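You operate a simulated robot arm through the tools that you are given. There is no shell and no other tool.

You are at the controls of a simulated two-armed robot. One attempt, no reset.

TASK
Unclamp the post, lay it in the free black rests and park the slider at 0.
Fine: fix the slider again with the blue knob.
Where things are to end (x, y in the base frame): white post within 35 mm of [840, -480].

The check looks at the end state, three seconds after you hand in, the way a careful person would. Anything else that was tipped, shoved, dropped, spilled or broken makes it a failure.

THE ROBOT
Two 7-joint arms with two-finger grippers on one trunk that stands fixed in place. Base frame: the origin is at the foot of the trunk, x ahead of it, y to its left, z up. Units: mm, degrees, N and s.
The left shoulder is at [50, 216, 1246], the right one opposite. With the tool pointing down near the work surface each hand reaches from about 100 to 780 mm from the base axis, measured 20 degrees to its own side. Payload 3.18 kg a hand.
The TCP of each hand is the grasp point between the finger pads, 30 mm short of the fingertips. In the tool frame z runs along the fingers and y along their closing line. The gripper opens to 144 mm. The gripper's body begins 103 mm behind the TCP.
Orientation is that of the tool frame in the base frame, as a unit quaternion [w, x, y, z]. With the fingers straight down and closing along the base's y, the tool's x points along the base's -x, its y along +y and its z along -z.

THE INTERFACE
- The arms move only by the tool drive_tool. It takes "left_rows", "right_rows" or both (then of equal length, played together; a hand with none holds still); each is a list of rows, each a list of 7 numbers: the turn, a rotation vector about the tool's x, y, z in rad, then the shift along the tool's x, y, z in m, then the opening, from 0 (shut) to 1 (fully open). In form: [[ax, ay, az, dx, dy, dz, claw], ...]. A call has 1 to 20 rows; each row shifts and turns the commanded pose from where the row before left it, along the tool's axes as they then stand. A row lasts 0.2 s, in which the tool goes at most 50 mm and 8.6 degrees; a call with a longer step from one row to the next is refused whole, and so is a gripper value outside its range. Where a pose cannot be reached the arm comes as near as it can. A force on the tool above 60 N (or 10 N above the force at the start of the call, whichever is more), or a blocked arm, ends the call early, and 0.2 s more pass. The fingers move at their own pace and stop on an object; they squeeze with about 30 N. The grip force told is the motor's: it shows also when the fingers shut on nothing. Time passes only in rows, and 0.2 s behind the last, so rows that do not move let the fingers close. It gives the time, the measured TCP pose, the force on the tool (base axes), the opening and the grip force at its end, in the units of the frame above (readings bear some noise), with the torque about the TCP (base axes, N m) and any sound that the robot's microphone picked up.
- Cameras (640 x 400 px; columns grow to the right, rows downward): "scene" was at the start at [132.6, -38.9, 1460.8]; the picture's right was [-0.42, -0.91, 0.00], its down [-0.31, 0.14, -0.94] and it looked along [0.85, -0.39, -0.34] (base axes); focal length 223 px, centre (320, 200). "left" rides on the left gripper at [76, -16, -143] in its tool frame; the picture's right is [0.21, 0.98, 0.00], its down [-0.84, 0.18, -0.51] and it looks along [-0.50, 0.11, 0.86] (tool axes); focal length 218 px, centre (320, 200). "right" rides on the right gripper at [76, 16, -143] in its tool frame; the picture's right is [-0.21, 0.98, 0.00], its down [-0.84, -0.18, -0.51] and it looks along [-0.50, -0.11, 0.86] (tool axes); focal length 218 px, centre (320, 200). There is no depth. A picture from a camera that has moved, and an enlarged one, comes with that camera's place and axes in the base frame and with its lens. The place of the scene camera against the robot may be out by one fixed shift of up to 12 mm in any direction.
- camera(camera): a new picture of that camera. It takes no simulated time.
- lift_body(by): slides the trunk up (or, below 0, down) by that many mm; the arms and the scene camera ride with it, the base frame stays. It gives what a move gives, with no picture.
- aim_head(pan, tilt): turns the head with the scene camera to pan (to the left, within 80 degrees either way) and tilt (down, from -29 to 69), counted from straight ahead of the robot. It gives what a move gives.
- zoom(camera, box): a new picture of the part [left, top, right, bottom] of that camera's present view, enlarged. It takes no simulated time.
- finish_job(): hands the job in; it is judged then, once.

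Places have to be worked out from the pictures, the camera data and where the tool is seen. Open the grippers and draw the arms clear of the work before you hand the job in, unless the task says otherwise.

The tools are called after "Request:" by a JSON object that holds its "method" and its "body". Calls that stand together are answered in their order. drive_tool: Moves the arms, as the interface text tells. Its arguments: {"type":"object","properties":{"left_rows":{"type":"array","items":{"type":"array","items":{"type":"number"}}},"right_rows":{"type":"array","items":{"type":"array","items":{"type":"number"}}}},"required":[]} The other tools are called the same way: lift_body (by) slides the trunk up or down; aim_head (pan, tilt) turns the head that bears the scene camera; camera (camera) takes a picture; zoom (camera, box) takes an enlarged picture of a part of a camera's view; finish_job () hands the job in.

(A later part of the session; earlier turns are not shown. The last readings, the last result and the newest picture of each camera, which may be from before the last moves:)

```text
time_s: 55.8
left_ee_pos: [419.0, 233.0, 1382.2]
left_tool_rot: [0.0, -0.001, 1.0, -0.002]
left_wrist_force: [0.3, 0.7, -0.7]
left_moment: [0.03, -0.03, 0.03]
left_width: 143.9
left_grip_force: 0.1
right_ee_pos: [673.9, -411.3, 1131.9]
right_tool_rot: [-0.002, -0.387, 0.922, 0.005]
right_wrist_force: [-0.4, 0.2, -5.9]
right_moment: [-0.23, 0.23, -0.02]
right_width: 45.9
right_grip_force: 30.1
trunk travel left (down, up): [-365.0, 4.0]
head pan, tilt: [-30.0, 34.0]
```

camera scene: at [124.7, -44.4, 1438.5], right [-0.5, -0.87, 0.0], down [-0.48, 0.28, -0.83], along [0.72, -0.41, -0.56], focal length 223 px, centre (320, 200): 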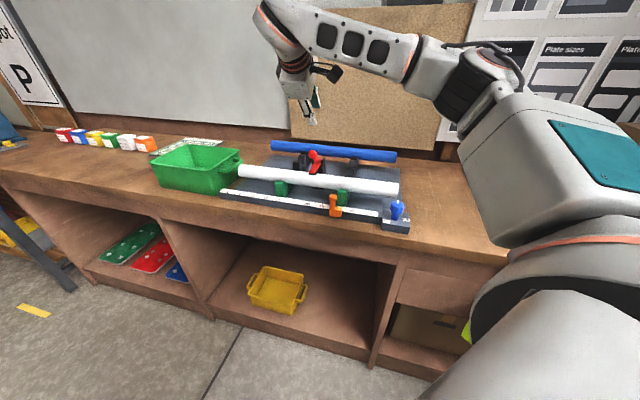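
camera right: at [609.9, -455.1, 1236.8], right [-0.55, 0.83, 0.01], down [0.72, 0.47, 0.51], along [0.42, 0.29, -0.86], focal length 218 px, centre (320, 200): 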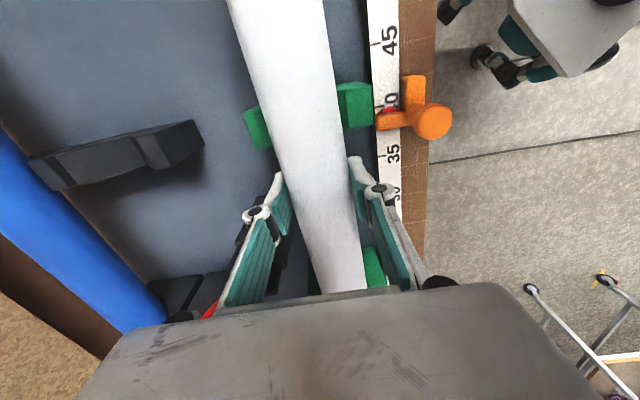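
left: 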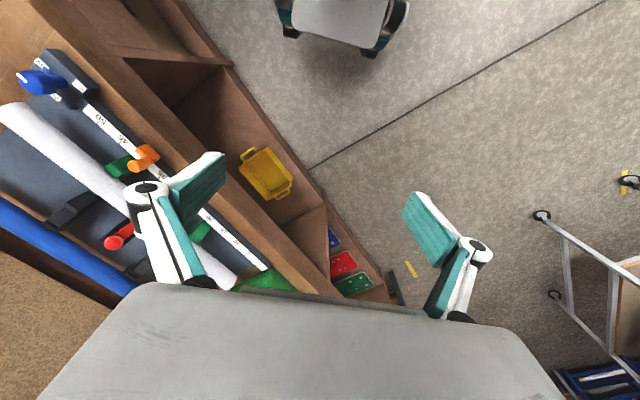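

The post is at z≈1132 and steady. I lift further, easing away from the lever, and tilt the hand outward, which only spins the round post about its own axis.

Request:
{"method": "drive_tool", "body": {"right_rows": [[0, 0, 0, 0, 0.005, -0.02, 0.2], [0, 0, 0, 0, 0.005, -0.02, 0.2], [0.11, 0, 0, 0, 0, 0, 0.2], [0.11, 0, 0, 0, 0, 0, 0.2], [0.11, 0, 0, 0, 0, 0, 0.2], [0.11, 0, 0, 0, 0, 0, 0.2], [0, 0, 0, 0, -0.0128, -0.0272, 0.2], [0, 0, 0, 0, -0.0128, -0.0272, 0.2], [0, 0, 0, 0, 0, 0, 0.2]]}}

Request:
{"method": "zoom", "body": {"camera": "scene", "box": [210, 70, 430, 230]}}

Request:
{"method": "camera", "body": {"camera": "right"}}

```text
time_s: 57.8
left_ee_pos: [420.2, 232.8, 1382.6]
left_tool_rot: [-0.001, 0.0, 1.0, -0.001]
left_wrist_force: [0.0, 0.4, 0.6]
left_moment: [0.02, 0.02, 0.03]
left_width: 143.9
left_grip_force: 0.2
right_ee_pos: [666.9, -401.9, 1232.7]
right_tool_rot: [0.084, -0.379, 0.901, -0.196]
right_wrist_force: [0.2, -0.5, -6.1]
right_moment: [-0.26, 0.26, 0.04]
right_width: 45.9
right_grip_force: 30.3
trunk travel left (down, up): [-365.0, 4.0]
head pan, tilt: [-30.0, 34.0]
```

```text
2.50 times, centred on (320, 150) of scene
camera zoom: at [125.7, -44.8, 1477.6], right [-0.5, -0.87, 0.0], down [-0.48, 0.28, -0.83], along [0.72, -0.41, -0.56], focal length 558 px, centre (320, 325)
```

zoom: 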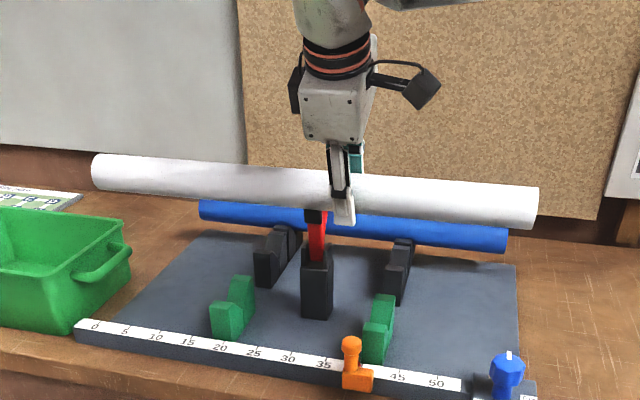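

```text
taken
camera right: at [561.4, -405.9, 1357.1], right [-0.49, 0.77, -0.41], down [0.56, 0.63, 0.54], along [0.67, 0.04, -0.74], focal length 218 px, centre (320, 200)
```

right: 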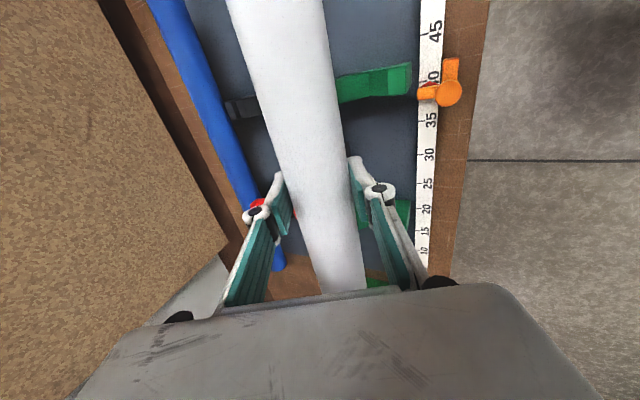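

The post is up at z≈1233 and level, well above the open lever's 1207 top after one more lift. I tilt to about 43°, lift 20 mm more, and carry it across toward the black rests.

Request:
{"method": "drive_tool", "body": {"right_rows": [[0.11, 0, 0, 0, 0, 0, 0.2], [0.11, 0, 0, 0, 0, 0, 0.2], [0.11, 0, 0, 0, 0, 0, 0.2], [0, 0, 0, 0, -0.0136, -0.0146, 0.2], [0, 0, 0, 0, 0, 0, 0.2]]}}

Request:
{"method": "camera", "body": {"camera": "right"}}

Request:
{"method": "zoom", "body": {"camera": "scene", "box": [210, 70, 430, 230]}}

```text
time_s: 59.0
left_ee_pos: [420.2, 231.7, 1381.6]
left_tool_rot: [-0.001, -0.001, 1.0, 0.0]
left_wrist_force: [-0.2, -0.5, -0.5]
left_moment: [0.03, 0.03, -0.02]
left_width: 143.9
left_grip_force: 0.0
right_ee_pos: [668.5, -402.5, 1252.3]
right_tool_rot: [0.144, -0.36, 0.856, -0.342]
right_wrist_force: [-1.0, 0.1, -5.4]
right_moment: [-0.2, 0.27, -0.01]
right_width: 46.2
right_grip_force: 29.5
trunk travel left (down, up): [-365.0, 4.0]
head pan, tilt: [-30.0, 34.0]
```

```text
taken
camera right: at [536.6, -381.6, 1346.0], right [-0.36, 0.65, -0.67], down [0.43, 0.75, 0.49], along [0.83, -0.11, -0.55], focal length 218 px, centre (320, 200)
```

right: 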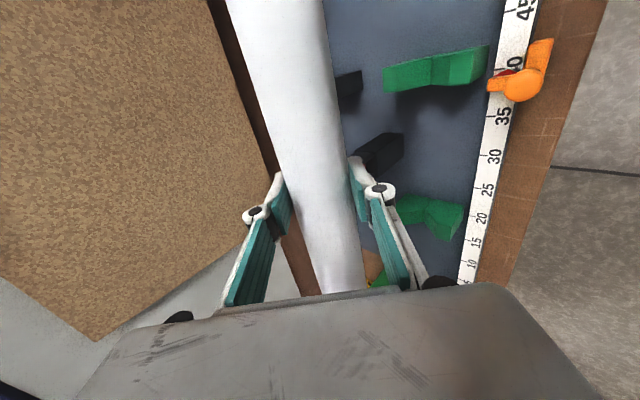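

```text
2.50 times, centred on (320, 150) of scene
camera zoom: at [126.0, -44.8, 1477.6], right [-0.5, -0.87, 0.0], down [-0.48, 0.28, -0.83], along [0.72, -0.41, -0.56], focal length 558 px, centre (320, 325)
```

zoom: 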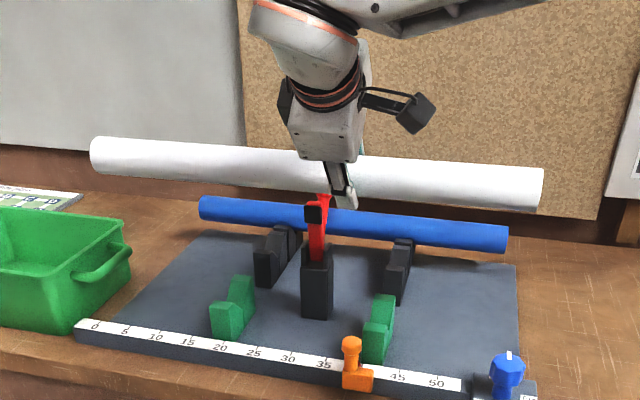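

The post hangs level at z≈1252 with the lever just below it. I add 15 mm of height for margin and carry it outward by 160 mm.

Request:
{"method": "drive_tool", "body": {"right_rows": [[0, 0, 0, 0, -0.0103, -0.0109, 0.2], [0, 0, 0, 0, -0.0217, 0.0207, 0.2], [0, 0, 0, 0, -0.0217, 0.0207, 0.2], [0, 0, 0, 0, -0.0217, 0.0207, 0.2], [0, 0, 0, 0, -0.0217, 0.0207, 0.2], [0, 0, 0, 0, -0.0217, 0.0207, 0.2], [0, 0, 0, 0, -0.0145, 0.0138, 0.2], [0, 0, 0, 0, 0, 0, 0.2]]}}

Request:
{"method": "camera", "body": {"camera": "right"}}

Request:
{"method": "zoom", "body": {"camera": "scene", "box": [210, 70, 430, 230]}}

```text
time_s: 60.8
left_ee_pos: [419.4, 231.7, 1383.4]
left_tool_rot: [-0.001, -0.001, 1.0, -0.001]
left_wrist_force: [0.0, -0.4, 0.4]
left_moment: [-0.01, 0.01, 0.0]
left_width: 144.2
left_grip_force: 0.1
right_ee_pos: [787.5, -524.4, 1267.7]
right_tool_rot: [0.145, -0.359, 0.856, -0.342]
right_wrist_force: [-1.0, 0.9, -5.1]
right_moment: [-0.23, 0.27, 0.0]
right_width: 46.1
right_grip_force: 30.1
trunk travel left (down, up): [-365.0, 4.0]
head pan, tilt: [-30.0, 34.0]
```

```text
taken
camera right: at [655.6, -502.9, 1361.2], right [-0.36, 0.65, -0.67], down [0.43, 0.76, 0.49], along [0.83, -0.11, -0.55], focal length 218 px, centre (320, 200)
```

right: 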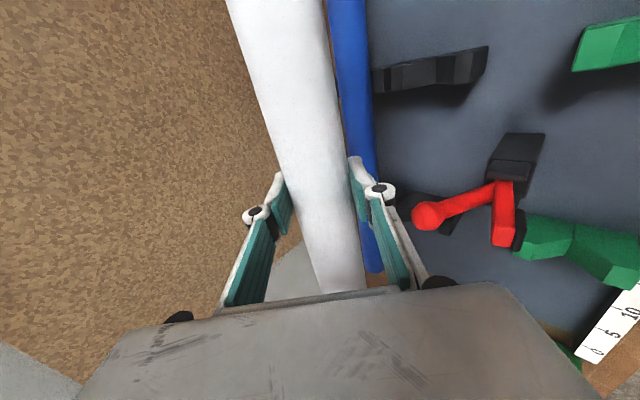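

```text
2.50 times, centred on (320, 150) of scene
camera zoom: at [125.0, -44.2, 1477.8], right [-0.5, -0.87, 0.0], down [-0.48, 0.28, -0.83], along [0.72, -0.41, -0.56], focal length 558 px, centre (320, 325)
```

zoom: 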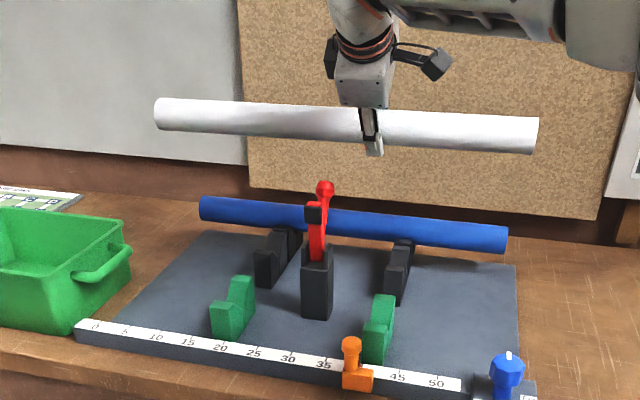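

The post is now above the target at n-direction within a few mm: TCP at (787.5,-524.4,1268). I enlarge the view of the near black rest and the far one to line up the cradle.

Request:
{"method": "zoom", "body": {"camera": "right", "box": [320, 20, 560, 170]}}

Request:
{"method": "zoom", "body": {"camera": "scene", "box": [280, 140, 390, 200]}}

```text
2.67 times, centred on (440, 95) of right
camera zoom: at [655.6, -502.9, 1361.2], right [-0.36, 0.65, -0.67], down [0.43, 0.76, 0.49], along [0.83, -0.11, -0.55], focal length 582 px, centre (0, 480)
```

zoom: 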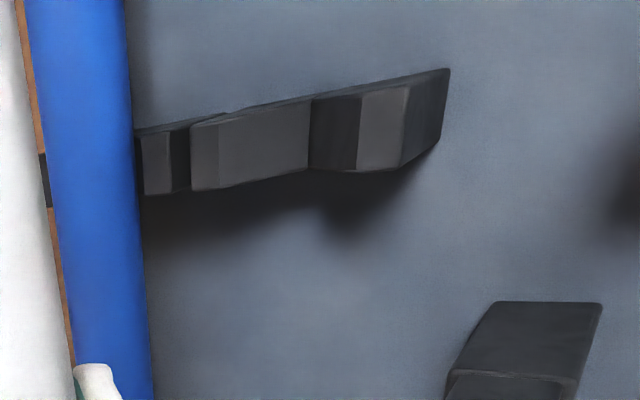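

```text
5.82 times, centred on (335, 170) of scene
camera zoom: at [125.0, -44.2, 1477.8], right [-0.5, -0.87, 0.0], down [-0.48, 0.28, -0.83], along [0.72, -0.41, -0.56], focal length 1298 px, centre (233, 374)
```

zoom: 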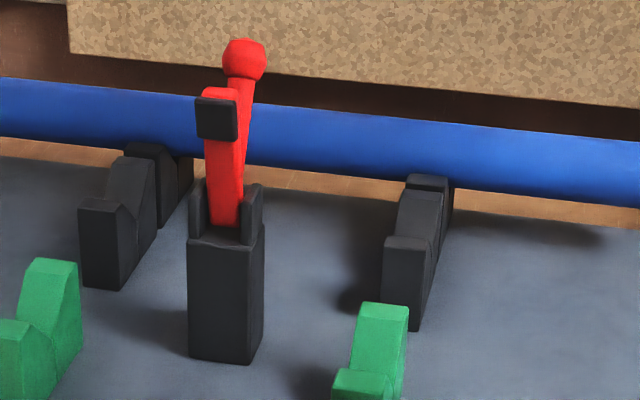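

The black cradle's valley works out at n≈933–936, right below the held post, matching the target. I lower the post to about 45 mm above its rest height, then check.

Request:
{"method": "drive_tool", "body": {"right_rows": [[0, 0, 0, 0, -0.0018, 0.0017, 0.2], [0, 0, 0, 0, 0.0276, 0.029, 0.2], [0, 0, 0, 0, 0.0276, 0.029, 0.2], [0, 0, 0, 0, 0.0276, 0.029, 0.2], [0, 0, 0, 0, 0.0242, 0.0253, 0.2], [0, 0, 0, 0, 0, 0, 0.2]]}}

Request:
{"method": "camera", "body": {"camera": "right"}}

Request:
{"method": "zoom", "body": {"camera": "scene", "box": [230, 90, 410, 210]}}

```text
time_s: 62.2
left_ee_pos: [418.2, 232.7, 1382.6]
left_tool_rot: [0.0, -0.001, 1.0, -0.001]
left_wrist_force: [0.1, 0.4, 0.7]
left_moment: [0.01, 0.01, 0.04]
left_width: 143.7
left_grip_force: 0.1
right_ee_pos: [788.9, -522.5, 1112.7]
right_tool_rot: [0.146, -0.359, 0.856, -0.341]
right_wrist_force: [-0.8, -0.6, -5.8]
right_moment: [-0.21, 0.29, 0.0]
right_width: 46.0
right_grip_force: 29.8
trunk travel left (down, up): [-365.0, 4.0]
head pan, tilt: [-30.0, 34.0]
```

```text
taken
camera right: at [657.7, -501.3, 1205.1], right [-0.36, 0.65, -0.67], down [0.43, 0.76, 0.49], along [0.83, -0.11, -0.55], focal length 218 px, centre (320, 200)
```

right: 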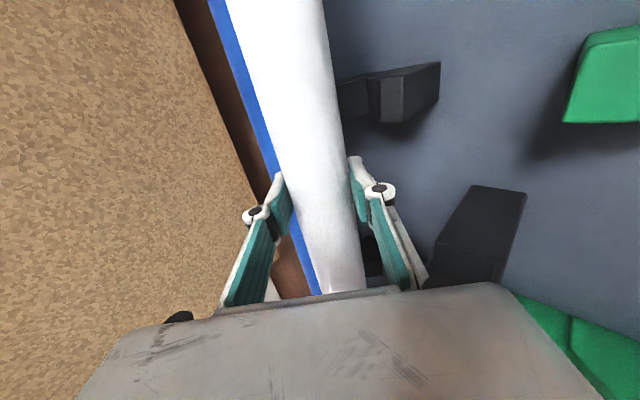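

```text
3.33 times, centred on (320, 150) of scene
camera zoom: at [125.0, -44.3, 1477.7], right [-0.5, -0.87, 0.0], down [-0.48, 0.28, -0.83], along [0.72, -0.41, -0.56], focal length 744 px, centre (320, 367)
```

zoom: 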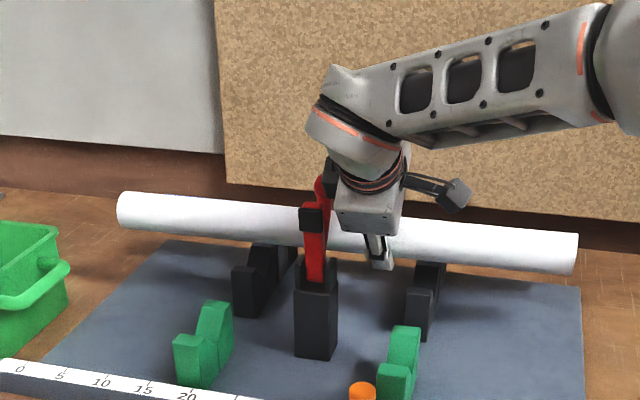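

The post is level over the cradles, with the hand clear of the lever. I continue down 30 mm with a 3 mm outward trim.

Request:
{"method": "drive_tool", "body": {"right_rows": [[0, 0, 0, 0, -0.0022, 0.0021, 0.2], [0, 0, 0, 0, 0.0104, 0.0109, 0.2], [0, 0, 0, 0, 0.0104, 0.0109, 0.2], [0, 0, 0, 0, 0, 0, 0.2]]}}

Request:
{"method": "camera", "body": {"camera": "right"}}

Request:
{"method": "zoom", "body": {"camera": "scene", "box": [230, 110, 410, 210]}}

```text
time_s: 63.2
left_ee_pos: [419.2, 232.9, 1383.4]
left_tool_rot: [0.0, -0.001, 1.0, -0.001]
left_wrist_force: [0.2, -0.2, 0.2]
left_moment: [0.01, -0.02, -0.02]
left_width: 144.0
left_grip_force: 0.0
right_ee_pos: [784.4, -527.5, 1086.0]
right_tool_rot: [0.145, -0.36, 0.856, -0.341]
right_wrist_force: [-0.3, 0.2, -5.2]
right_moment: [-0.2, 0.26, -0.03]
right_width: 46.0
right_grip_force: 29.9
right hand out of reach, approached as far as the arm can: row 2, 3
trunk travel left (down, up): [-365.0, 4.0]
head pan, tilt: [-30.0, 34.0]
```

```text
taken
camera right: at [650.5, -506.9, 1179.6], right [-0.36, 0.65, -0.67], down [0.43, 0.75, 0.49], along [0.83, -0.11, -0.55], focal length 218 px, centre (320, 200)
```

right: 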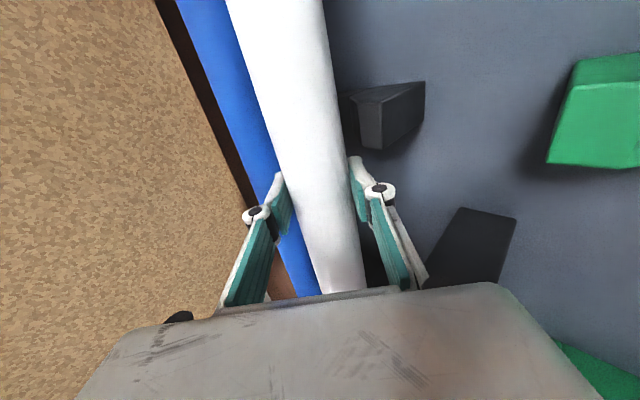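

```text
3.56 times, centred on (320, 160) of scene
camera zoom: at [125.4, -44.5, 1477.7], right [-0.5, -0.87, 0.0], down [-0.48, 0.28, -0.83], along [0.72, -0.41, -0.56], focal length 793 px, centre (320, 342)
```

zoom: 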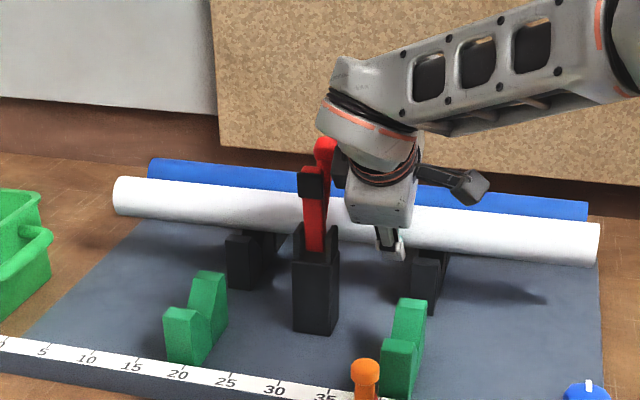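

The arm met a joint limit at (784,-527,1086), about 20 mm above the rest height, with the post level. I lower the trunk instead, in small steps, so the post comes straight down.

Request:
{"method": "lift_body", "body": {"by": -10}}

Request:
{"method": "camera", "body": {"camera": "right"}}

Request:
{"method": "zoom", "body": {"camera": "scene", "box": [230, 110, 410, 210]}}

```text
time_s: 63.8
left_ee_pos: [418.9, 232.1, 1373.0]
left_tool_rot: [-0.001, 0.0, 1.0, 0.0]
left_wrist_force: [0.2, -0.4, 0.0]
left_moment: [-0.01, 0.0, -0.02]
left_width: 144.5
left_grip_force: 0.1
right_ee_pos: [781.1, -528.0, 1076.1]
right_tool_rot: [0.144, -0.36, 0.857, -0.341]
right_wrist_force: [-0.3, 1.3, -6.2]
right_moment: [-0.22, 0.28, 0.01]
right_width: 46.3
right_grip_force: 30.6
trunk travel left (down, up): [-355.0, 14.0]
head pan, tilt: [-30.0, 34.0]
```

```text
taken
camera right: at [649.4, -507.7, 1169.2], right [-0.36, 0.65, -0.67], down [0.43, 0.75, 0.49], along [0.83, -0.11, -0.55], focal length 218 px, centre (320, 200)
```

right: 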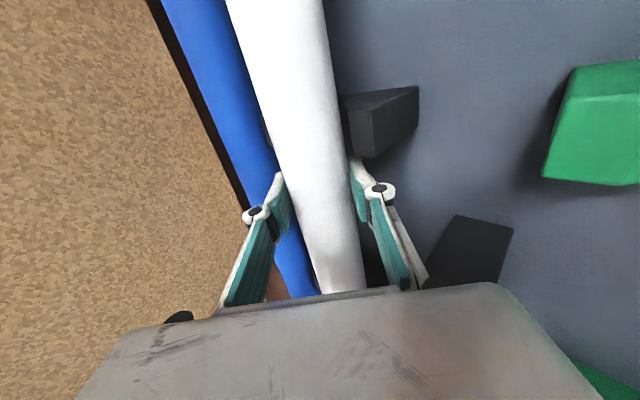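

```text
3.56 times, centred on (320, 160) of scene
camera zoom: at [124.9, -44.7, 1468.1], right [-0.5, -0.87, 0.0], down [-0.48, 0.28, -0.83], along [0.72, -0.41, -0.56], focal length 793 px, centre (320, 342)
```

zoom: 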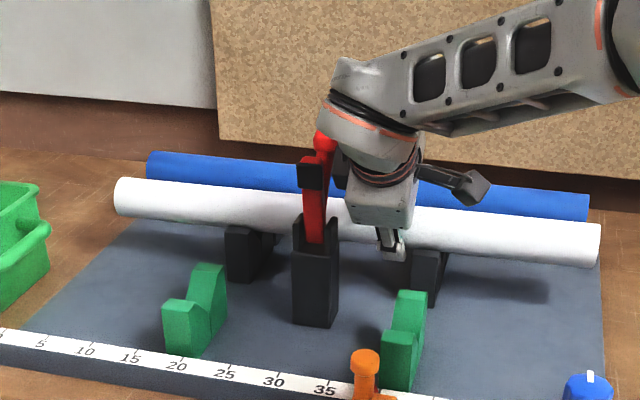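

No contact yet (−6 N is just the weight). I trim 5 mm outward, then continue lowering by trunk.

Request:
{"method": "drive_tool", "body": {"right_rows": [[0, 0, 0, -0.003, -0.0036, 0.0035, 0.2], [0, 0, 0, 0, 0, 0, 0.2]]}}

Request:
{"method": "lift_body", "body": {"by": -5}}

```text
time_s: 64.4
left_ee_pos: [420.0, 232.2, 1372.5]
left_tool_rot: [0.0, -0.001, 1.0, -0.001]
left_wrist_force: [-0.3, 0.0, 0.1]
left_moment: [-0.01, -0.03, -0.05]
left_width: 143.8
left_grip_force: 0.0
right_ee_pos: [782.7, -531.5, 1078.7]
right_tool_rot: [0.146, -0.36, 0.856, -0.342]
right_wrist_force: [0.8, 0.1, -4.4]
right_moment: [-0.22, 0.26, -0.01]
right_width: 46.2
right_grip_force: 30.0
right hand out of reach, approached as far as the arm can: row 1
trunk travel left (down, up): [-355.0, 14.0]
head pan, tilt: [-30.0, 34.0]
```

```text
time_s: 65.0
left_ee_pos: [418.9, 232.9, 1368.0]
left_tool_rot: [-0.001, -0.001, 1.0, 0.0]
left_wrist_force: [-0.4, -0.4, 0.0]
left_moment: [0.0, 0.0, 0.01]
left_width: 144.0
left_grip_force: 0.0
right_ee_pos: [782.3, -531.1, 1072.8]
right_tool_rot: [0.145, -0.359, 0.857, -0.341]
right_wrist_force: [0.5, -0.8, -4.6]
right_moment: [-0.21, 0.25, -0.01]
right_width: 45.9
right_grip_force: 30.4
trunk travel left (down, up): [-350.0, 19.0]
head pan, tilt: [-30.0, 34.0]
```

Still only the weight on the tool, at z≈1073. I lower 4 mm more.

Request:
{"method": "lift_body", "body": {"by": -4}}

Request:
{"method": "camera", "body": {"camera": "right"}}

Request:
{"method": "zoom", "body": {"camera": "scene", "box": [230, 110, 410, 210]}}

```text
time_s: 65.5
left_ee_pos: [418.4, 232.2, 1364.0]
left_tool_rot: [0.0, 0.0, 1.0, -0.001]
left_wrist_force: [0.7, -0.3, -1.0]
left_moment: [-0.02, 0.0, 0.01]
left_width: 144.1
left_grip_force: 0.1
right_ee_pos: [782.5, -530.8, 1069.4]
right_tool_rot: [0.145, -0.359, 0.856, -0.342]
right_wrist_force: [0.4, -0.5, -4.5]
right_moment: [-0.15, 0.11, -0.32]
right_width: 45.9
right_grip_force: 29.8
trunk travel left (down, up): [-346.0, 23.0]
head pan, tilt: [-30.0, 34.0]
```

```text
taken
camera right: at [650.6, -510.3, 1162.5], right [-0.36, 0.65, -0.67], down [0.43, 0.75, 0.49], along [0.83, -0.11, -0.55], focal length 218 px, centre (320, 200)
```

right: 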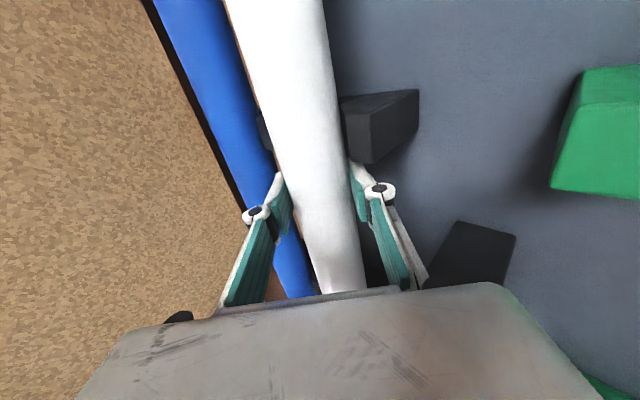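

```text
3.56 times, centred on (320, 160) of scene
camera zoom: at [124.7, -44.7, 1459.3], right [-0.5, -0.87, 0.0], down [-0.48, 0.28, -0.83], along [0.72, -0.41, -0.56], focal length 793 px, centre (320, 342)
```

zoom: 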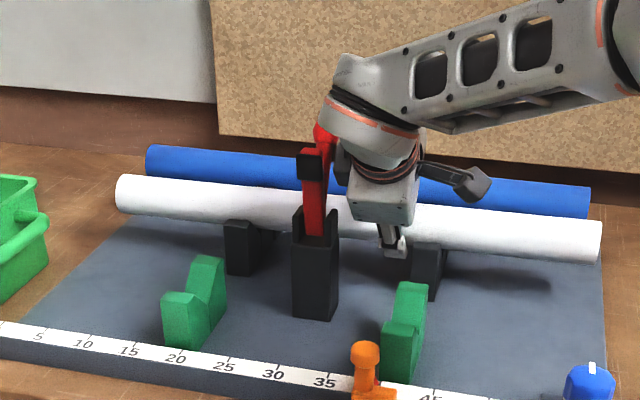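

The moment has started to change, so the post is just touching. I lower 3 mm more.

Request:
{"method": "lift_body", "body": {"by": -3}}

```text
time_s: 66.0
left_ee_pos: [418.1, 232.7, 1360.8]
left_tool_rot: [0.0, -0.001, 1.0, -0.001]
left_wrist_force: [1.1, -0.8, -0.3]
left_moment: [0.02, 0.0, -0.02]
left_width: 143.9
left_grip_force: 0.1
right_ee_pos: [782.7, -531.1, 1068.6]
right_tool_rot: [0.148, -0.357, 0.856, -0.342]
right_wrist_force: [1.4, -1.7, 2.1]
right_moment: [0.73, -0.82, -0.43]
right_width: 46.1
right_grip_force: 29.6
trunk travel left (down, up): [-343.0, 26.0]
head pan, tilt: [-30.0, 34.0]
```

Contact: the far rest now carries the post (about +7.6 N upward at roughly 188 mm toward the far end). I lower 3 mm more so the near side seats as well.

Request:
{"method": "lift_body", "body": {"by": -3}}

Request:
{"method": "camera", "body": {"camera": "right"}}

Request:
{"method": "zoom", "body": {"camera": "scene", "box": [230, 110, 410, 210]}}

```text
time_s: 66.5
left_ee_pos: [417.8, 232.2, 1358.4]
left_tool_rot: [0.0, 0.0, 1.0, -0.001]
left_wrist_force: [-0.2, 0.3, 0.5]
left_moment: [0.06, 0.01, 0.0]
left_width: 143.9
left_grip_force: 0.0
right_ee_pos: [783.1, -530.3, 1069.1]
right_tool_rot: [0.147, -0.359, 0.855, -0.344]
right_wrist_force: [4.8, -6.6, 14.0]
right_moment: [0.57, -0.67, -0.27]
right_width: 46.3
right_grip_force: 30.0
trunk travel left (down, up): [-340.0, 29.0]
head pan, tilt: [-30.0, 34.0]
```

```text
taken
camera right: at [650.1, -510.3, 1159.8], right [-0.36, 0.64, -0.68], down [0.43, 0.76, 0.5], along [0.83, -0.11, -0.54], focal length 218 px, centre (320, 200)
```

right: 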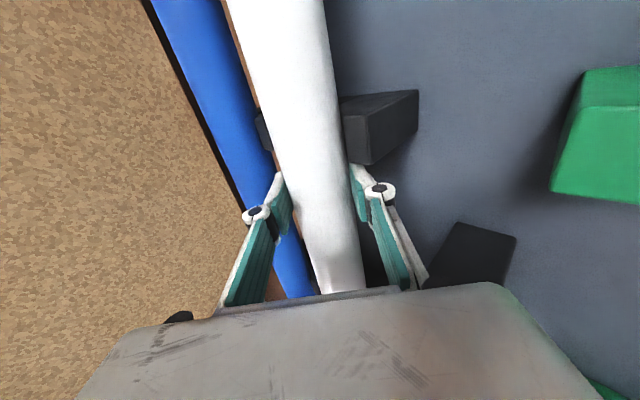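

```text
3.56 times, centred on (320, 160) of scene
camera zoom: at [123.1, -44.2, 1453.7], right [-0.5, -0.87, 0.0], down [-0.48, 0.28, -0.83], along [0.72, -0.41, -0.56], focal length 793 px, centre (320, 342)
```

zoom: 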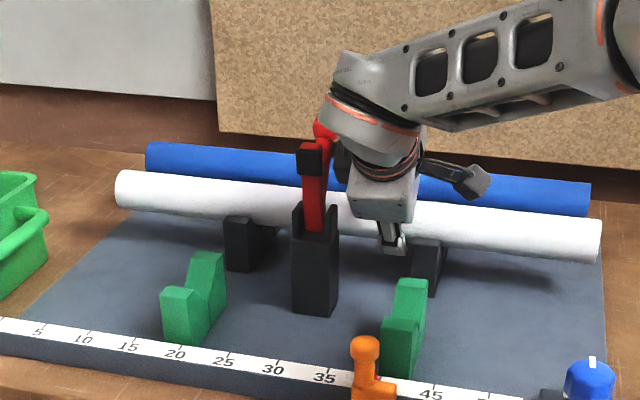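

Both rests now carry load (+14 N) and the post is seated in both cradles. I open the fingers in steps, without moving the hand.

Request:
{"method": "drive_tool", "body": {"right_rows": [[0, 0, 0, 0, 0, 0, 0.34], [0, 0, 0, 0, 0, 0, 0.38], [0, 0, 0, 0, 0, 0, 0.43], [0, 0, 0, 0, 0, 0, 0.46], [0, 0, 0, 0, 0, 0, 0.46]]}}

Request:
{"method": "camera", "body": {"camera": "right"}}

Request:
{"method": "zoom", "body": {"camera": "scene", "box": [230, 110, 410, 210]}}

```text
time_s: 67.7
left_ee_pos: [418.7, 232.8, 1356.9]
left_tool_rot: [-0.001, -0.001, 1.0, -0.001]
left_wrist_force: [-0.1, -1.1, -0.1]
left_moment: [0.01, -0.02, -0.01]
left_width: 143.8
left_grip_force: 0.0
right_ee_pos: [781.8, -530.5, 1063.8]
right_tool_rot: [0.146, -0.359, 0.857, -0.342]
right_wrist_force: [-1.3, -0.9, -0.4]
right_moment: [-0.01, 0.0, 0.03]
right_width: 66.2
right_grip_force: 0.1
trunk travel left (down, up): [-340.0, 29.0]
head pan, tilt: [-30.0, 34.0]
```

```text
taken
camera right: at [650.1, -509.7, 1156.9], right [-0.36, 0.65, -0.67], down [0.43, 0.76, 0.49], along [0.83, -0.11, -0.55], focal length 218 px, centre (320, 200)
```

right: 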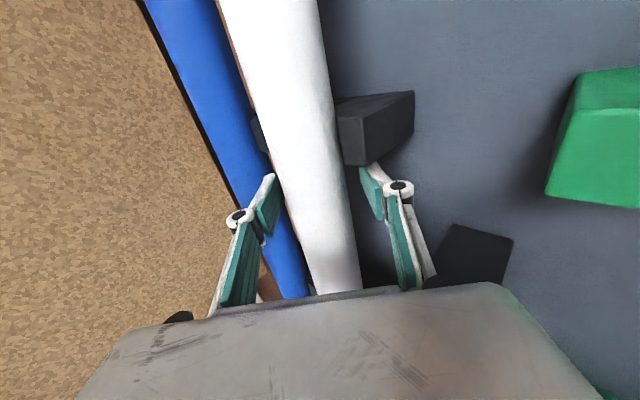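

```text
3.56 times, centred on (320, 160) of scene
camera zoom: at [124.0, -44.3, 1453.5], right [-0.5, -0.87, 0.0], down [-0.48, 0.28, -0.83], along [0.72, -0.41, -0.56], focal length 793 px, centre (320, 342)
```

zoom: 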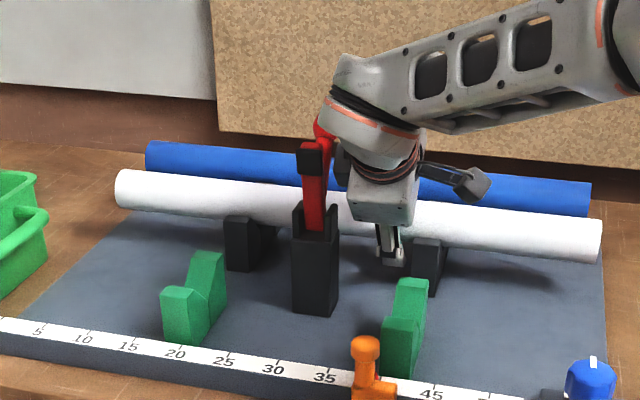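

Released with zero force, and the post has not moved. I centre the open fingers by rising 6 mm, then withdraw along the tool axis.

Request:
{"method": "drive_tool", "body": {"right_rows": [[0, 0, 0, 0, -0.0041, -0.0043, 0.46], [0, 0, 0, 0, 0, 0, 0.46]]}}

Request:
{"method": "zoom", "body": {"camera": "right", "box": [220, 100, 420, 225]}}

```text
time_s: 68.3
left_ee_pos: [418.3, 232.6, 1357.4]
left_tool_rot: [0.0, -0.001, 1.0, 0.0]
left_wrist_force: [0.7, -0.3, -0.5]
left_moment: [0.0, -0.04, -0.01]
left_width: 144.2
left_grip_force: 0.1
right_ee_pos: [781.6, -531.6, 1070.0]
right_tool_rot: [0.146, -0.359, 0.856, -0.342]
right_wrist_force: [-0.1, 0.3, 0.3]
right_moment: [-0.01, 0.03, 0.01]
right_width: 66.3
right_grip_force: 0.0
trunk travel left (down, up): [-340.0, 29.0]
head pan, tilt: [-30.0, 34.0]
```

```text
3.20 times, centred on (320, 162) of right
camera zoom: at [649.7, -510.2, 1162.5], right [-0.36, 0.65, -0.67], down [0.43, 0.75, 0.49], along [0.83, -0.11, -0.55], focal length 698 px, centre (320, 320)
```

zoom: 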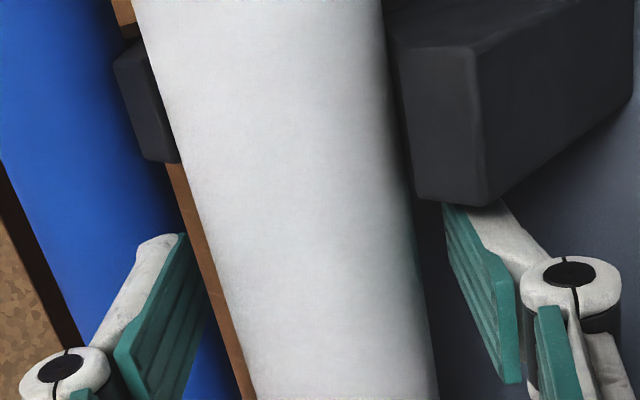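

Clear gaps show on both sides of the post. I withdraw the hand along its axis.

Request:
{"method": "drive_tool", "body": {"right_rows": [[0, 0, 0, 0, 0, -0.015, 0.46], [0, 0, 0, 0, 0, -0.03, 0.46], [0, 0, 0, 0, 0, -0.035, 0.46], [0, 0, 0, 0, 0, -0.04, 0.46], [0, 0, 0, 0, 0, -0.04, 0.46], [0, 0, 0, 0, 0, 0, 0.46]]}}

Request:
{"method": "camera", "body": {"camera": "right"}}

Request:
{"method": "zoom", "body": {"camera": "scene", "box": [220, 100, 420, 230]}}

```text
time_s: 69.7
left_ee_pos: [419.7, 233.2, 1357.7]
left_tool_rot: [0.0, -0.001, 1.0, 0.0]
left_wrist_force: [0.5, 0.7, -0.6]
left_moment: [-0.01, 0.08, 0.0]
left_width: 144.0
left_grip_force: 0.0
right_ee_pos: [703.6, -451.8, 1184.9]
right_tool_rot: [0.145, -0.359, 0.857, -0.341]
right_wrist_force: [1.2, 0.0, -0.1]
right_moment: [-0.03, 0.06, -0.01]
right_width: 66.1
right_grip_force: 0.0
trunk travel left (down, up): [-340.0, 29.0]
head pan, tilt: [-30.0, 34.0]
```

```text
taken
camera right: at [571.7, -432.0, 1278.2], right [-0.36, 0.65, -0.67], down [0.43, 0.75, 0.49], along [0.83, -0.11, -0.55], focal length 218 px, centre (320, 200)
```

right: 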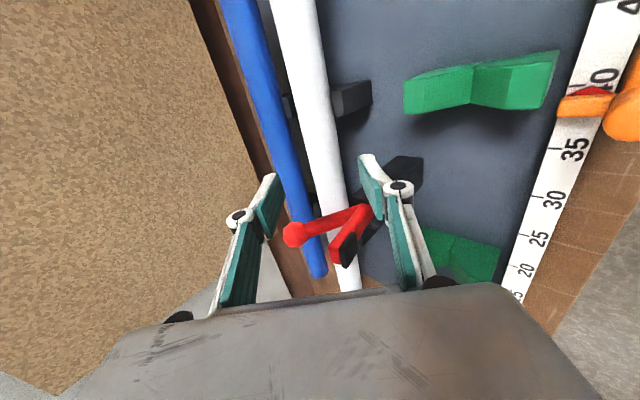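

```text
3.08 times, centred on (320, 165) of scene
camera zoom: at [125.0, -44.7, 1453.3], right [-0.5, -0.87, 0.0], down [-0.48, 0.28, -0.83], along [0.72, -0.41, -0.56], focal length 687 px, centre (320, 308)
```

zoom: 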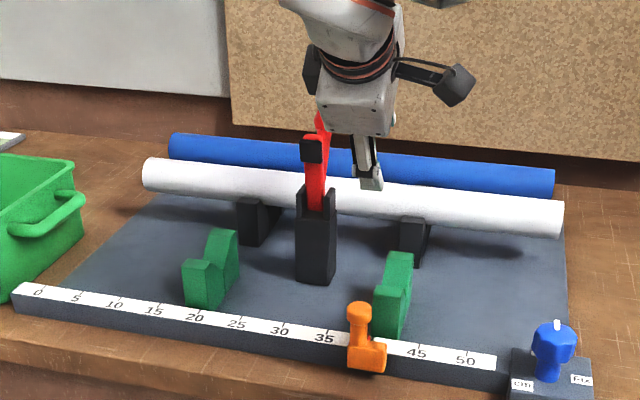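

The post lies in the black rests and the fixture is undisturbed. Next is the slider: I back off to about (560,-380,1230) and bring the hand vertical before re-orienting it.

Request:
{"method": "drive_tool", "body": {"right_rows": [[0, 0, 0, 0.0127, 0.0198, -0.0344, 0.46], [0, 0, 0, 0.0127, 0.0198, -0.0344, 0.46], [0, 0, 0, 0.0127, 0.0198, -0.0344, 0.46], [0, 0, 0, 0.0127, 0.0198, -0.0344, 0.46], [-0.127, 0, 0, 0, 0, 0, 0.46], [-0.127, 0, 0, 0, 0, 0, 0.46], [-0.127, 0, 0, 0, 0, 0, 0.46], [-0.127, 0, 0, 0, 0, 0, 0.46], [-0.127, 0, 0, 0, 0, 0, 0.46], [-0.127, 0, 0, 0, 0, 0, 0.46], [0, 0, 0, 0, 0, 0, 0.46]]}}

Request:
{"method": "zoom", "body": {"camera": "scene", "box": [200, 100, 430, 240]}}

```text
time_s: 72.1
left_ee_pos: [418.0, 233.8, 1356.9]
left_tool_rot: [0.0, -0.001, 1.0, -0.001]
left_wrist_force: [-0.1, 1.1, 0.4]
left_moment: [-0.01, -0.02, -0.01]
left_width: 143.7
left_grip_force: 0.0
right_ee_pos: [556.2, -382.7, 1230.7]
right_tool_rot: [0.001, -0.388, 0.922, 0.003]
right_wrist_force: [0.4, -1.0, 0.8]
right_moment: [0.01, -0.01, 0.01]
right_width: 66.1
right_grip_force: 0.1
trunk travel left (down, up): [-340.0, 29.0]
head pan, tilt: [-30.0, 34.0]
```

```text
2.78 times, centred on (315, 170) of scene
camera zoom: at [123.6, -44.1, 1453.6], right [-0.5, -0.87, 0.0], down [-0.48, 0.28, -0.83], along [0.72, -0.41, -0.56], focal length 621 px, centre (334, 284)
```

zoom: 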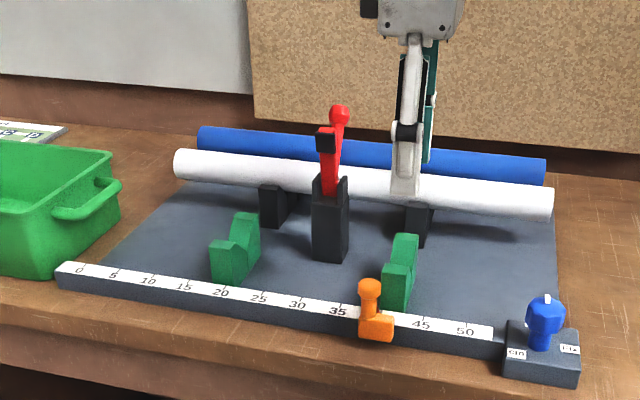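

The hand is vertical and well clear. I now yaw it through about 145°, so that a forward tilt will keep its camera on top for the slider work.

Request:
{"method": "drive_tool", "body": {"right_rows": [[0, 0, -0.149, 0, 0, 0, 0.4], [0, 0, -0.149, 0, 0, 0, 0.4], [0, 0, -0.149, 0, 0, 0, 0.4], [0, 0, -0.149, 0, 0, 0, 0.4], [0, 0, -0.149, 0, 0, 0, 0.4], [0, 0, -0.149, 0, 0, 0, 0.4], [0, 0, -0.149, 0, 0, 0, 0.4], [0, 0, -0.149, 0, 0, 0, 0.4], [0, 0, -0.149, 0, 0, 0, 0.4], [0, 0, -0.149, 0, 0, 0, 0.4], [0, 0, -0.149, 0, 0, 0, 0.4], [0, 0, -0.149, 0, 0, 0, 0.4], [0, 0, -0.149, 0, 0, 0, 0.4], [0, 0, -0.149, 0, 0, 0, 0.4], [0, 0, -0.149, 0, 0, 0, 0.4], [0, 0, -0.149, 0, 0, 0, 0.4], [0, 0, -0.149, 0, 0, 0, 0.4], [0, 0, 0, 0, 0, 0, 0.4]]}}

Request:
{"method": "camera", "body": {"camera": "right"}}

```text
time_s: 75.9
left_ee_pos: [418.7, 231.8, 1358.0]
left_tool_rot: [0.0, -0.001, 1.0, -0.001]
left_wrist_force: [-0.4, -0.2, -1.0]
left_moment: [0.01, -0.02, 0.0]
left_width: 144.0
left_grip_force: 0.1
right_ee_pos: [558.1, -384.0, 1231.9]
right_tool_rot: [-0.002, 0.996, 0.095, 0.0]
right_wrist_force: [0.0, 0.0, 0.2]
right_moment: [0.0, 0.0, -0.02]
right_width: 57.6
right_grip_force: 0.0
trunk travel left (down, up): [-340.0, 29.0]
head pan, tilt: [-30.0, 34.0]
```

```text
taken
camera right: at [637.9, -387.3, 1374.0], right [-0.02, -1.0, 0.0], down [-0.86, 0.01, 0.51], along [-0.51, 0.01, -0.86], focal length 218 px, centre (320, 200)
```

right: 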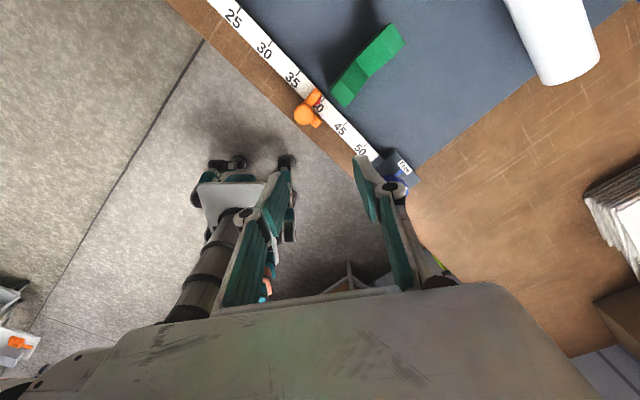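

Yaw 190° is reached without trouble. The slider's ball works out at about (589,-362,1058). I tilt the hand 45° forward and go to a standoff 90 mm short of it.

Request:
{"method": "drive_tool", "body": {"right_rows": [[0, 0.131, 0, 0, 0, 0, 0.4], [0, 0.131, 0, 0, 0, 0, 0.4], [0, 0.131, 0, 0, 0, 0, 0.4], [0, 0.131, 0, 0, 0, 0, 0.4], [0, 0.131, 0, 0, 0, 0, 0.4], [0, 0.131, 0, 0, 0, 0, 0.4], [0, 0, 0, -0.0328, -0.0053, 0.0191, 0.4], [0, 0, 0, -0.0328, -0.0053, 0.0191, 0.4], [0, 0, 0, -0.0328, -0.0053, 0.0191, 0.4], [0, 0, 0, 0, 0, 0, 0.4]]}}

Request:
{"method": "camera", "body": {"camera": "right"}}

Request:
{"method": "zoom", "body": {"camera": "scene", "box": [260, 140, 430, 245]}}

```text
time_s: 78.1
left_ee_pos: [418.3, 232.8, 1358.2]
left_tool_rot: [0.0, -0.001, 1.0, -0.001]
left_wrist_force: [-1.4, -0.1, -0.5]
left_moment: [-0.01, -0.02, 0.02]
left_width: 144.1
left_grip_force: 0.1
right_ee_pos: [526.3, -372.0, 1117.1]
right_tool_rot: [-0.039, 0.919, 0.087, 0.383]
right_wrist_force: [0.0, -0.4, 0.3]
right_moment: [0.0, 0.0, -0.02]
right_width: 57.7
right_grip_force: 0.1
trunk travel left (down, up): [-340.0, 29.0]
head pan, tilt: [-30.0, 34.0]
```

```text
taken
camera right: at [483.2, -397.7, 1274.0], right [0.04, -0.99, -0.15], down [-0.97, 0.0, -0.24], along [0.24, 0.16, -0.96], focal length 218 px, centre (320, 200)
```

right: 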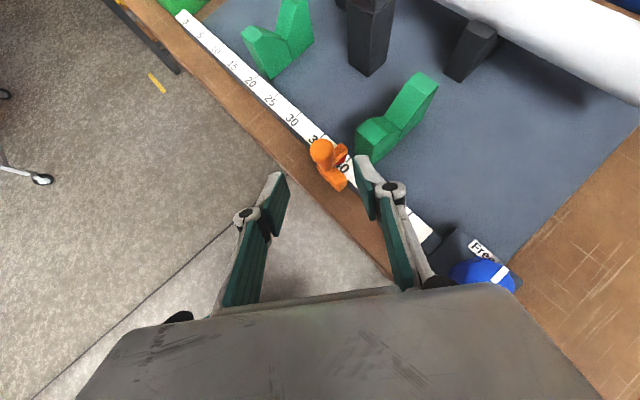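

```text
3.76 times, centred on (345, 192) of scene
camera zoom: at [123.4, -43.8, 1453.6], right [-0.5, -0.87, 0.0], down [-0.48, 0.28, -0.83], along [0.72, -0.41, -0.56], focal length 840 px, centre (226, 228)
```

zoom: 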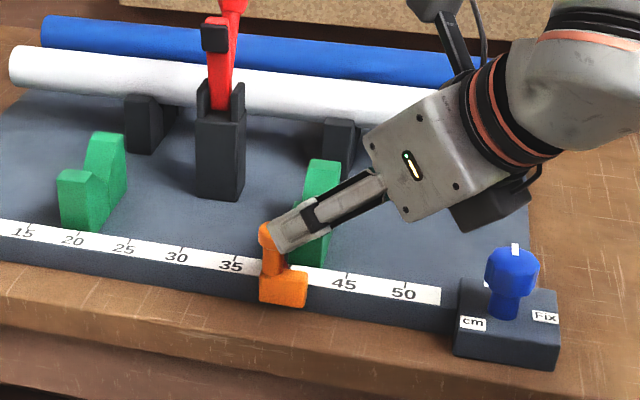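

The slider is straight ahead and its shape is clear. I enlarge to measure the pin and the pointer.

Request:
{"method": "zoom", "body": {"camera": "right", "box": [260, 100, 420, 200]}}

Request:
{"method": "zoom", "body": {"camera": "scene", "box": [310, 180, 370, 230]}}

```text
4.00 times, centred on (340, 150) of right
camera zoom: at [483.2, -397.7, 1274.0], right [0.04, -0.99, -0.15], down [-0.97, 0.0, -0.24], along [0.24, 0.16, -0.96], focal length 873 px, centre (240, 400)
```

zoom: 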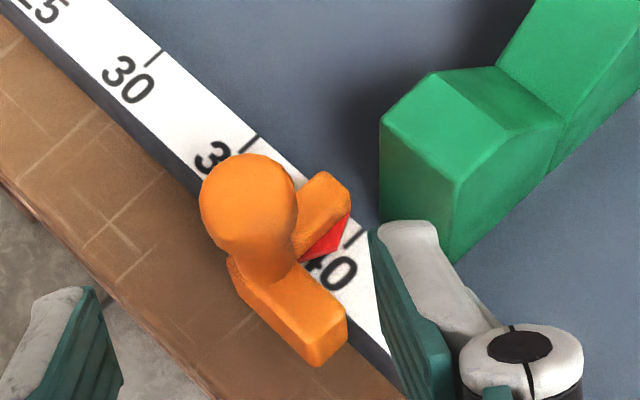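

```text
8.00 times, centred on (340, 205) of scene
camera zoom: at [123.4, -43.8, 1453.6], right [-0.5, -0.87, 0.0], down [-0.48, 0.28, -0.83], along [0.72, -0.41, -0.56], focal length 1785 px, centre (160, 160)
```

zoom: 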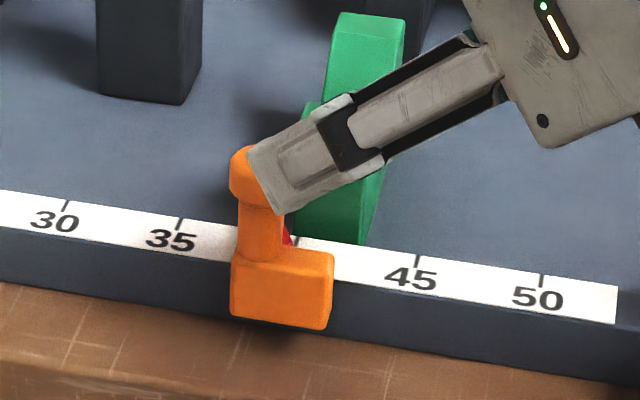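

I want to know exactly what the red pointer indicates, so I enlarge it strongly.

Request:
{"method": "zoom", "body": {"camera": "right", "box": [326, 136, 358, 172]}}

Request:
{"method": "zoom", "body": {"camera": "right", "box": [170, 0, 230, 40]}}

```text
11.11 times, centred on (342, 154) of right
camera zoom: at [483.2, -397.7, 1274.0], right [0.04, -0.99, -0.15], down [-0.97, 0.0, -0.24], along [0.24, 0.16, -0.96], focal length 2425 px, centre (76, 711)
```

zoom: 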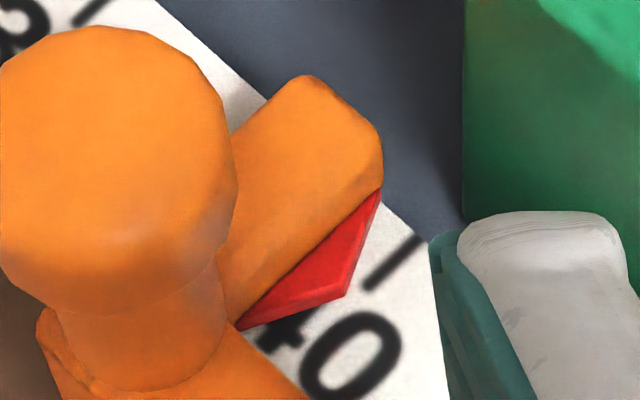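

```text
10.00 times, centred on (200, 20) of right
camera zoom: at [483.2, -397.7, 1274.0], right [0.04, -0.99, -0.15], down [-0.97, 0.0, -0.24], along [0.24, 0.16, -0.96], focal length 2183 px, centre (1520, 2000)
```

zoom: 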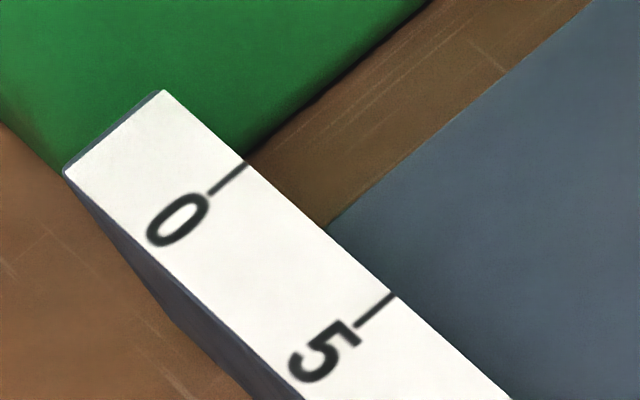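

The pointer's apex marks the reading, now about 39.9, and the 0 tick is 400 mm further on with the green bin just past the rail's end. The ball is on the tool axis, 89 mm ahead. I narrow the fingers to clear the green rest and advance to grip it.

Request:
{"method": "drive_tool", "body": {"right_rows": [[0, 0, 0, 0.0013, 0.0013, 0, 0.3], [0, 0, 0, 0.0013, 0.0012, 0.03, 0.3], [0, 0, 0, 0, 0, 0.03, 0.3], [0, 0, 0, 0, 0, 0.02, 0.3], [0, 0, 0, 0, 0, 0, 0.3]]}}

Request:
{"method": "camera", "body": {"camera": "right"}}

Request:
{"method": "zoom", "body": {"camera": "scene", "box": [300, 160, 400, 230]}}

```text
time_s: 79.3
left_ee_pos: [418.2, 233.4, 1358.5]
left_tool_rot: [0.001, 0.0, 1.0, -0.001]
left_wrist_force: [1.0, -0.7, 0.8]
left_moment: [-0.01, -0.04, 0.01]
left_width: 144.1
left_grip_force: 0.1
right_ee_pos: [584.8, -363.0, 1065.8]
right_tool_rot: [-0.037, 0.919, 0.087, 0.382]
right_wrist_force: [-0.3, 0.1, 1.0]
right_moment: [0.01, -0.02, -0.04]
right_width: 43.4
right_grip_force: 0.1
trunk travel left (down, up): [-340.0, 29.0]
head pan, tilt: [-30.0, 34.0]
```

```text
taken
camera right: at [541.8, -389.6, 1221.6], right [0.04, -0.99, -0.15], down [-0.97, 0.0, -0.24], along [0.24, 0.16, -0.96], focal length 218 px, centre (320, 200)
```

right: 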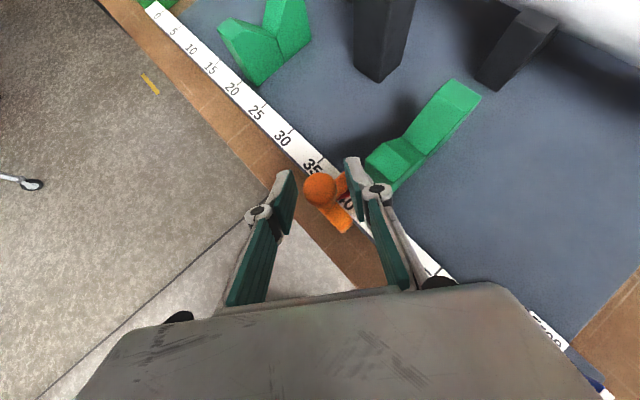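

```text
5.71 times, centred on (350, 195) of scene
camera zoom: at [123.5, -44.1, 1453.6], right [-0.5, -0.87, 0.0], down [-0.48, 0.28, -0.83], along [0.72, -0.41, -0.56], focal length 1275 px, centre (149, 229)
```

zoom: 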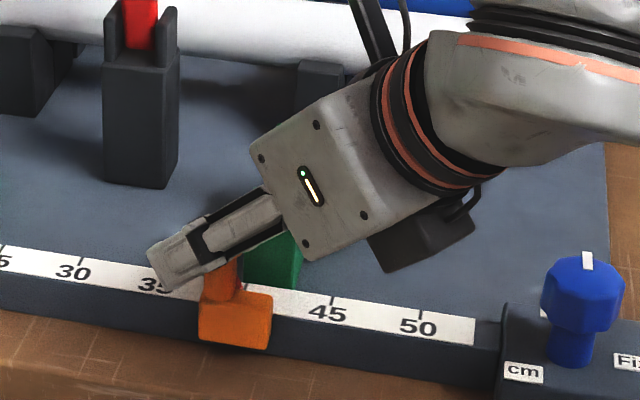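

The ball is between the pads, exactly where expected. I close on it and check.

Request:
{"method": "drive_tool", "body": {"right_rows": [[0, 0, 0, 0, 0, 0, 0.2], [0, 0, 0, 0, 0, 0, 0.1], [0, 0, 0, 0, 0, 0, 0.05], [0, 0, 0, 0, 0, 0, 0.05]]}}

Request:
{"method": "camera", "body": {"camera": "right"}}

```text
time_s: 80.3
left_ee_pos: [418.3, 233.3, 1356.7]
left_tool_rot: [0.0, 0.0, 1.0, -0.002]
left_wrist_force: [0.6, 0.2, -0.2]
left_moment: [0.01, 0.0, 0.01]
left_width: 143.9
left_grip_force: 0.0
right_ee_pos: [584.8, -363.8, 1065.1]
right_tool_rot: [-0.038, 0.92, 0.086, 0.381]
right_wrist_force: [0.6, 0.9, -1.8]
right_moment: [-0.01, -0.03, 0.06]
right_width: 24.4
right_grip_force: 44.5
trunk travel left (down, up): [-340.0, 29.0]
head pan, tilt: [-30.0, 34.0]
```

```text
taken
camera right: at [542.3, -389.9, 1221.0], right [0.04, -0.99, -0.15], down [-0.97, 0.0, -0.24], along [0.24, 0.16, -0.96], focal length 218 px, centre (320, 200)
```

right: 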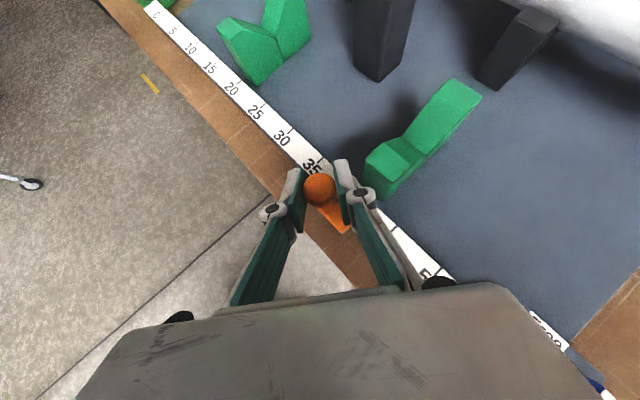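

Gripped at 24.4 mm. I try a 20 mm slide along the rail toward 0 to see that it is free.

Request:
{"method": "drive_tool", "body": {"right_rows": [[0, 0, 0, 0.00585, -0.00561, 0.00585, 0.05], [0, 0, 0, 0.00585, -0.00561, 0.00585, 0.05], [0, 0, 0, 0, 0, 0, 0.05]]}}

Request:
{"method": "zoom", "body": {"camera": "scene", "box": [290, 160, 400, 230]}}

```text
time_s: 81.1
left_ee_pos: [418.7, 232.3, 1357.7]
left_tool_rot: [0.0, -0.001, 1.0, -0.001]
left_wrist_force: [0.8, 0.1, 0.5]
left_moment: [0.03, 0.01, 0.01]
left_width: 144.1
left_grip_force: 0.1
right_ee_pos: [598.5, -348.9, 1066.0]
right_tool_rot: [-0.038, 0.92, 0.088, 0.381]
right_wrist_force: [-4.7, 4.6, -8.5]
right_moment: [-0.01, 0.24, 0.09]
right_width: 24.2
right_grip_force: 44.8
trunk travel left (down, up): [-340.0, 29.0]
head pan, tilt: [-30.0, 34.0]
```

```text
5.71 times, centred on (345, 195) of scene
camera zoom: at [124.0, -44.1, 1453.5], right [-0.5, -0.87, 0.0], down [-0.48, 0.28, -0.83], along [0.72, -0.41, -0.56], focal length 1275 px, centre (177, 229)
```

zoom: 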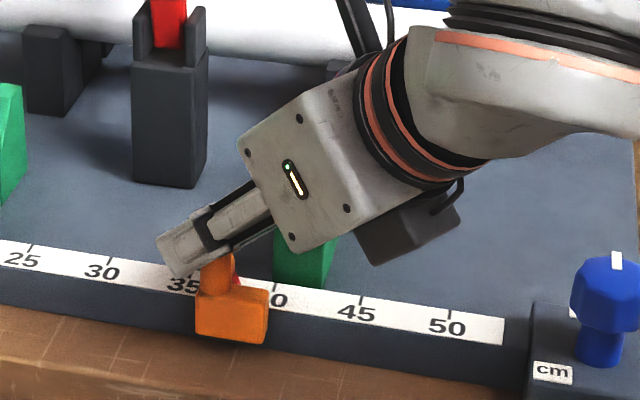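

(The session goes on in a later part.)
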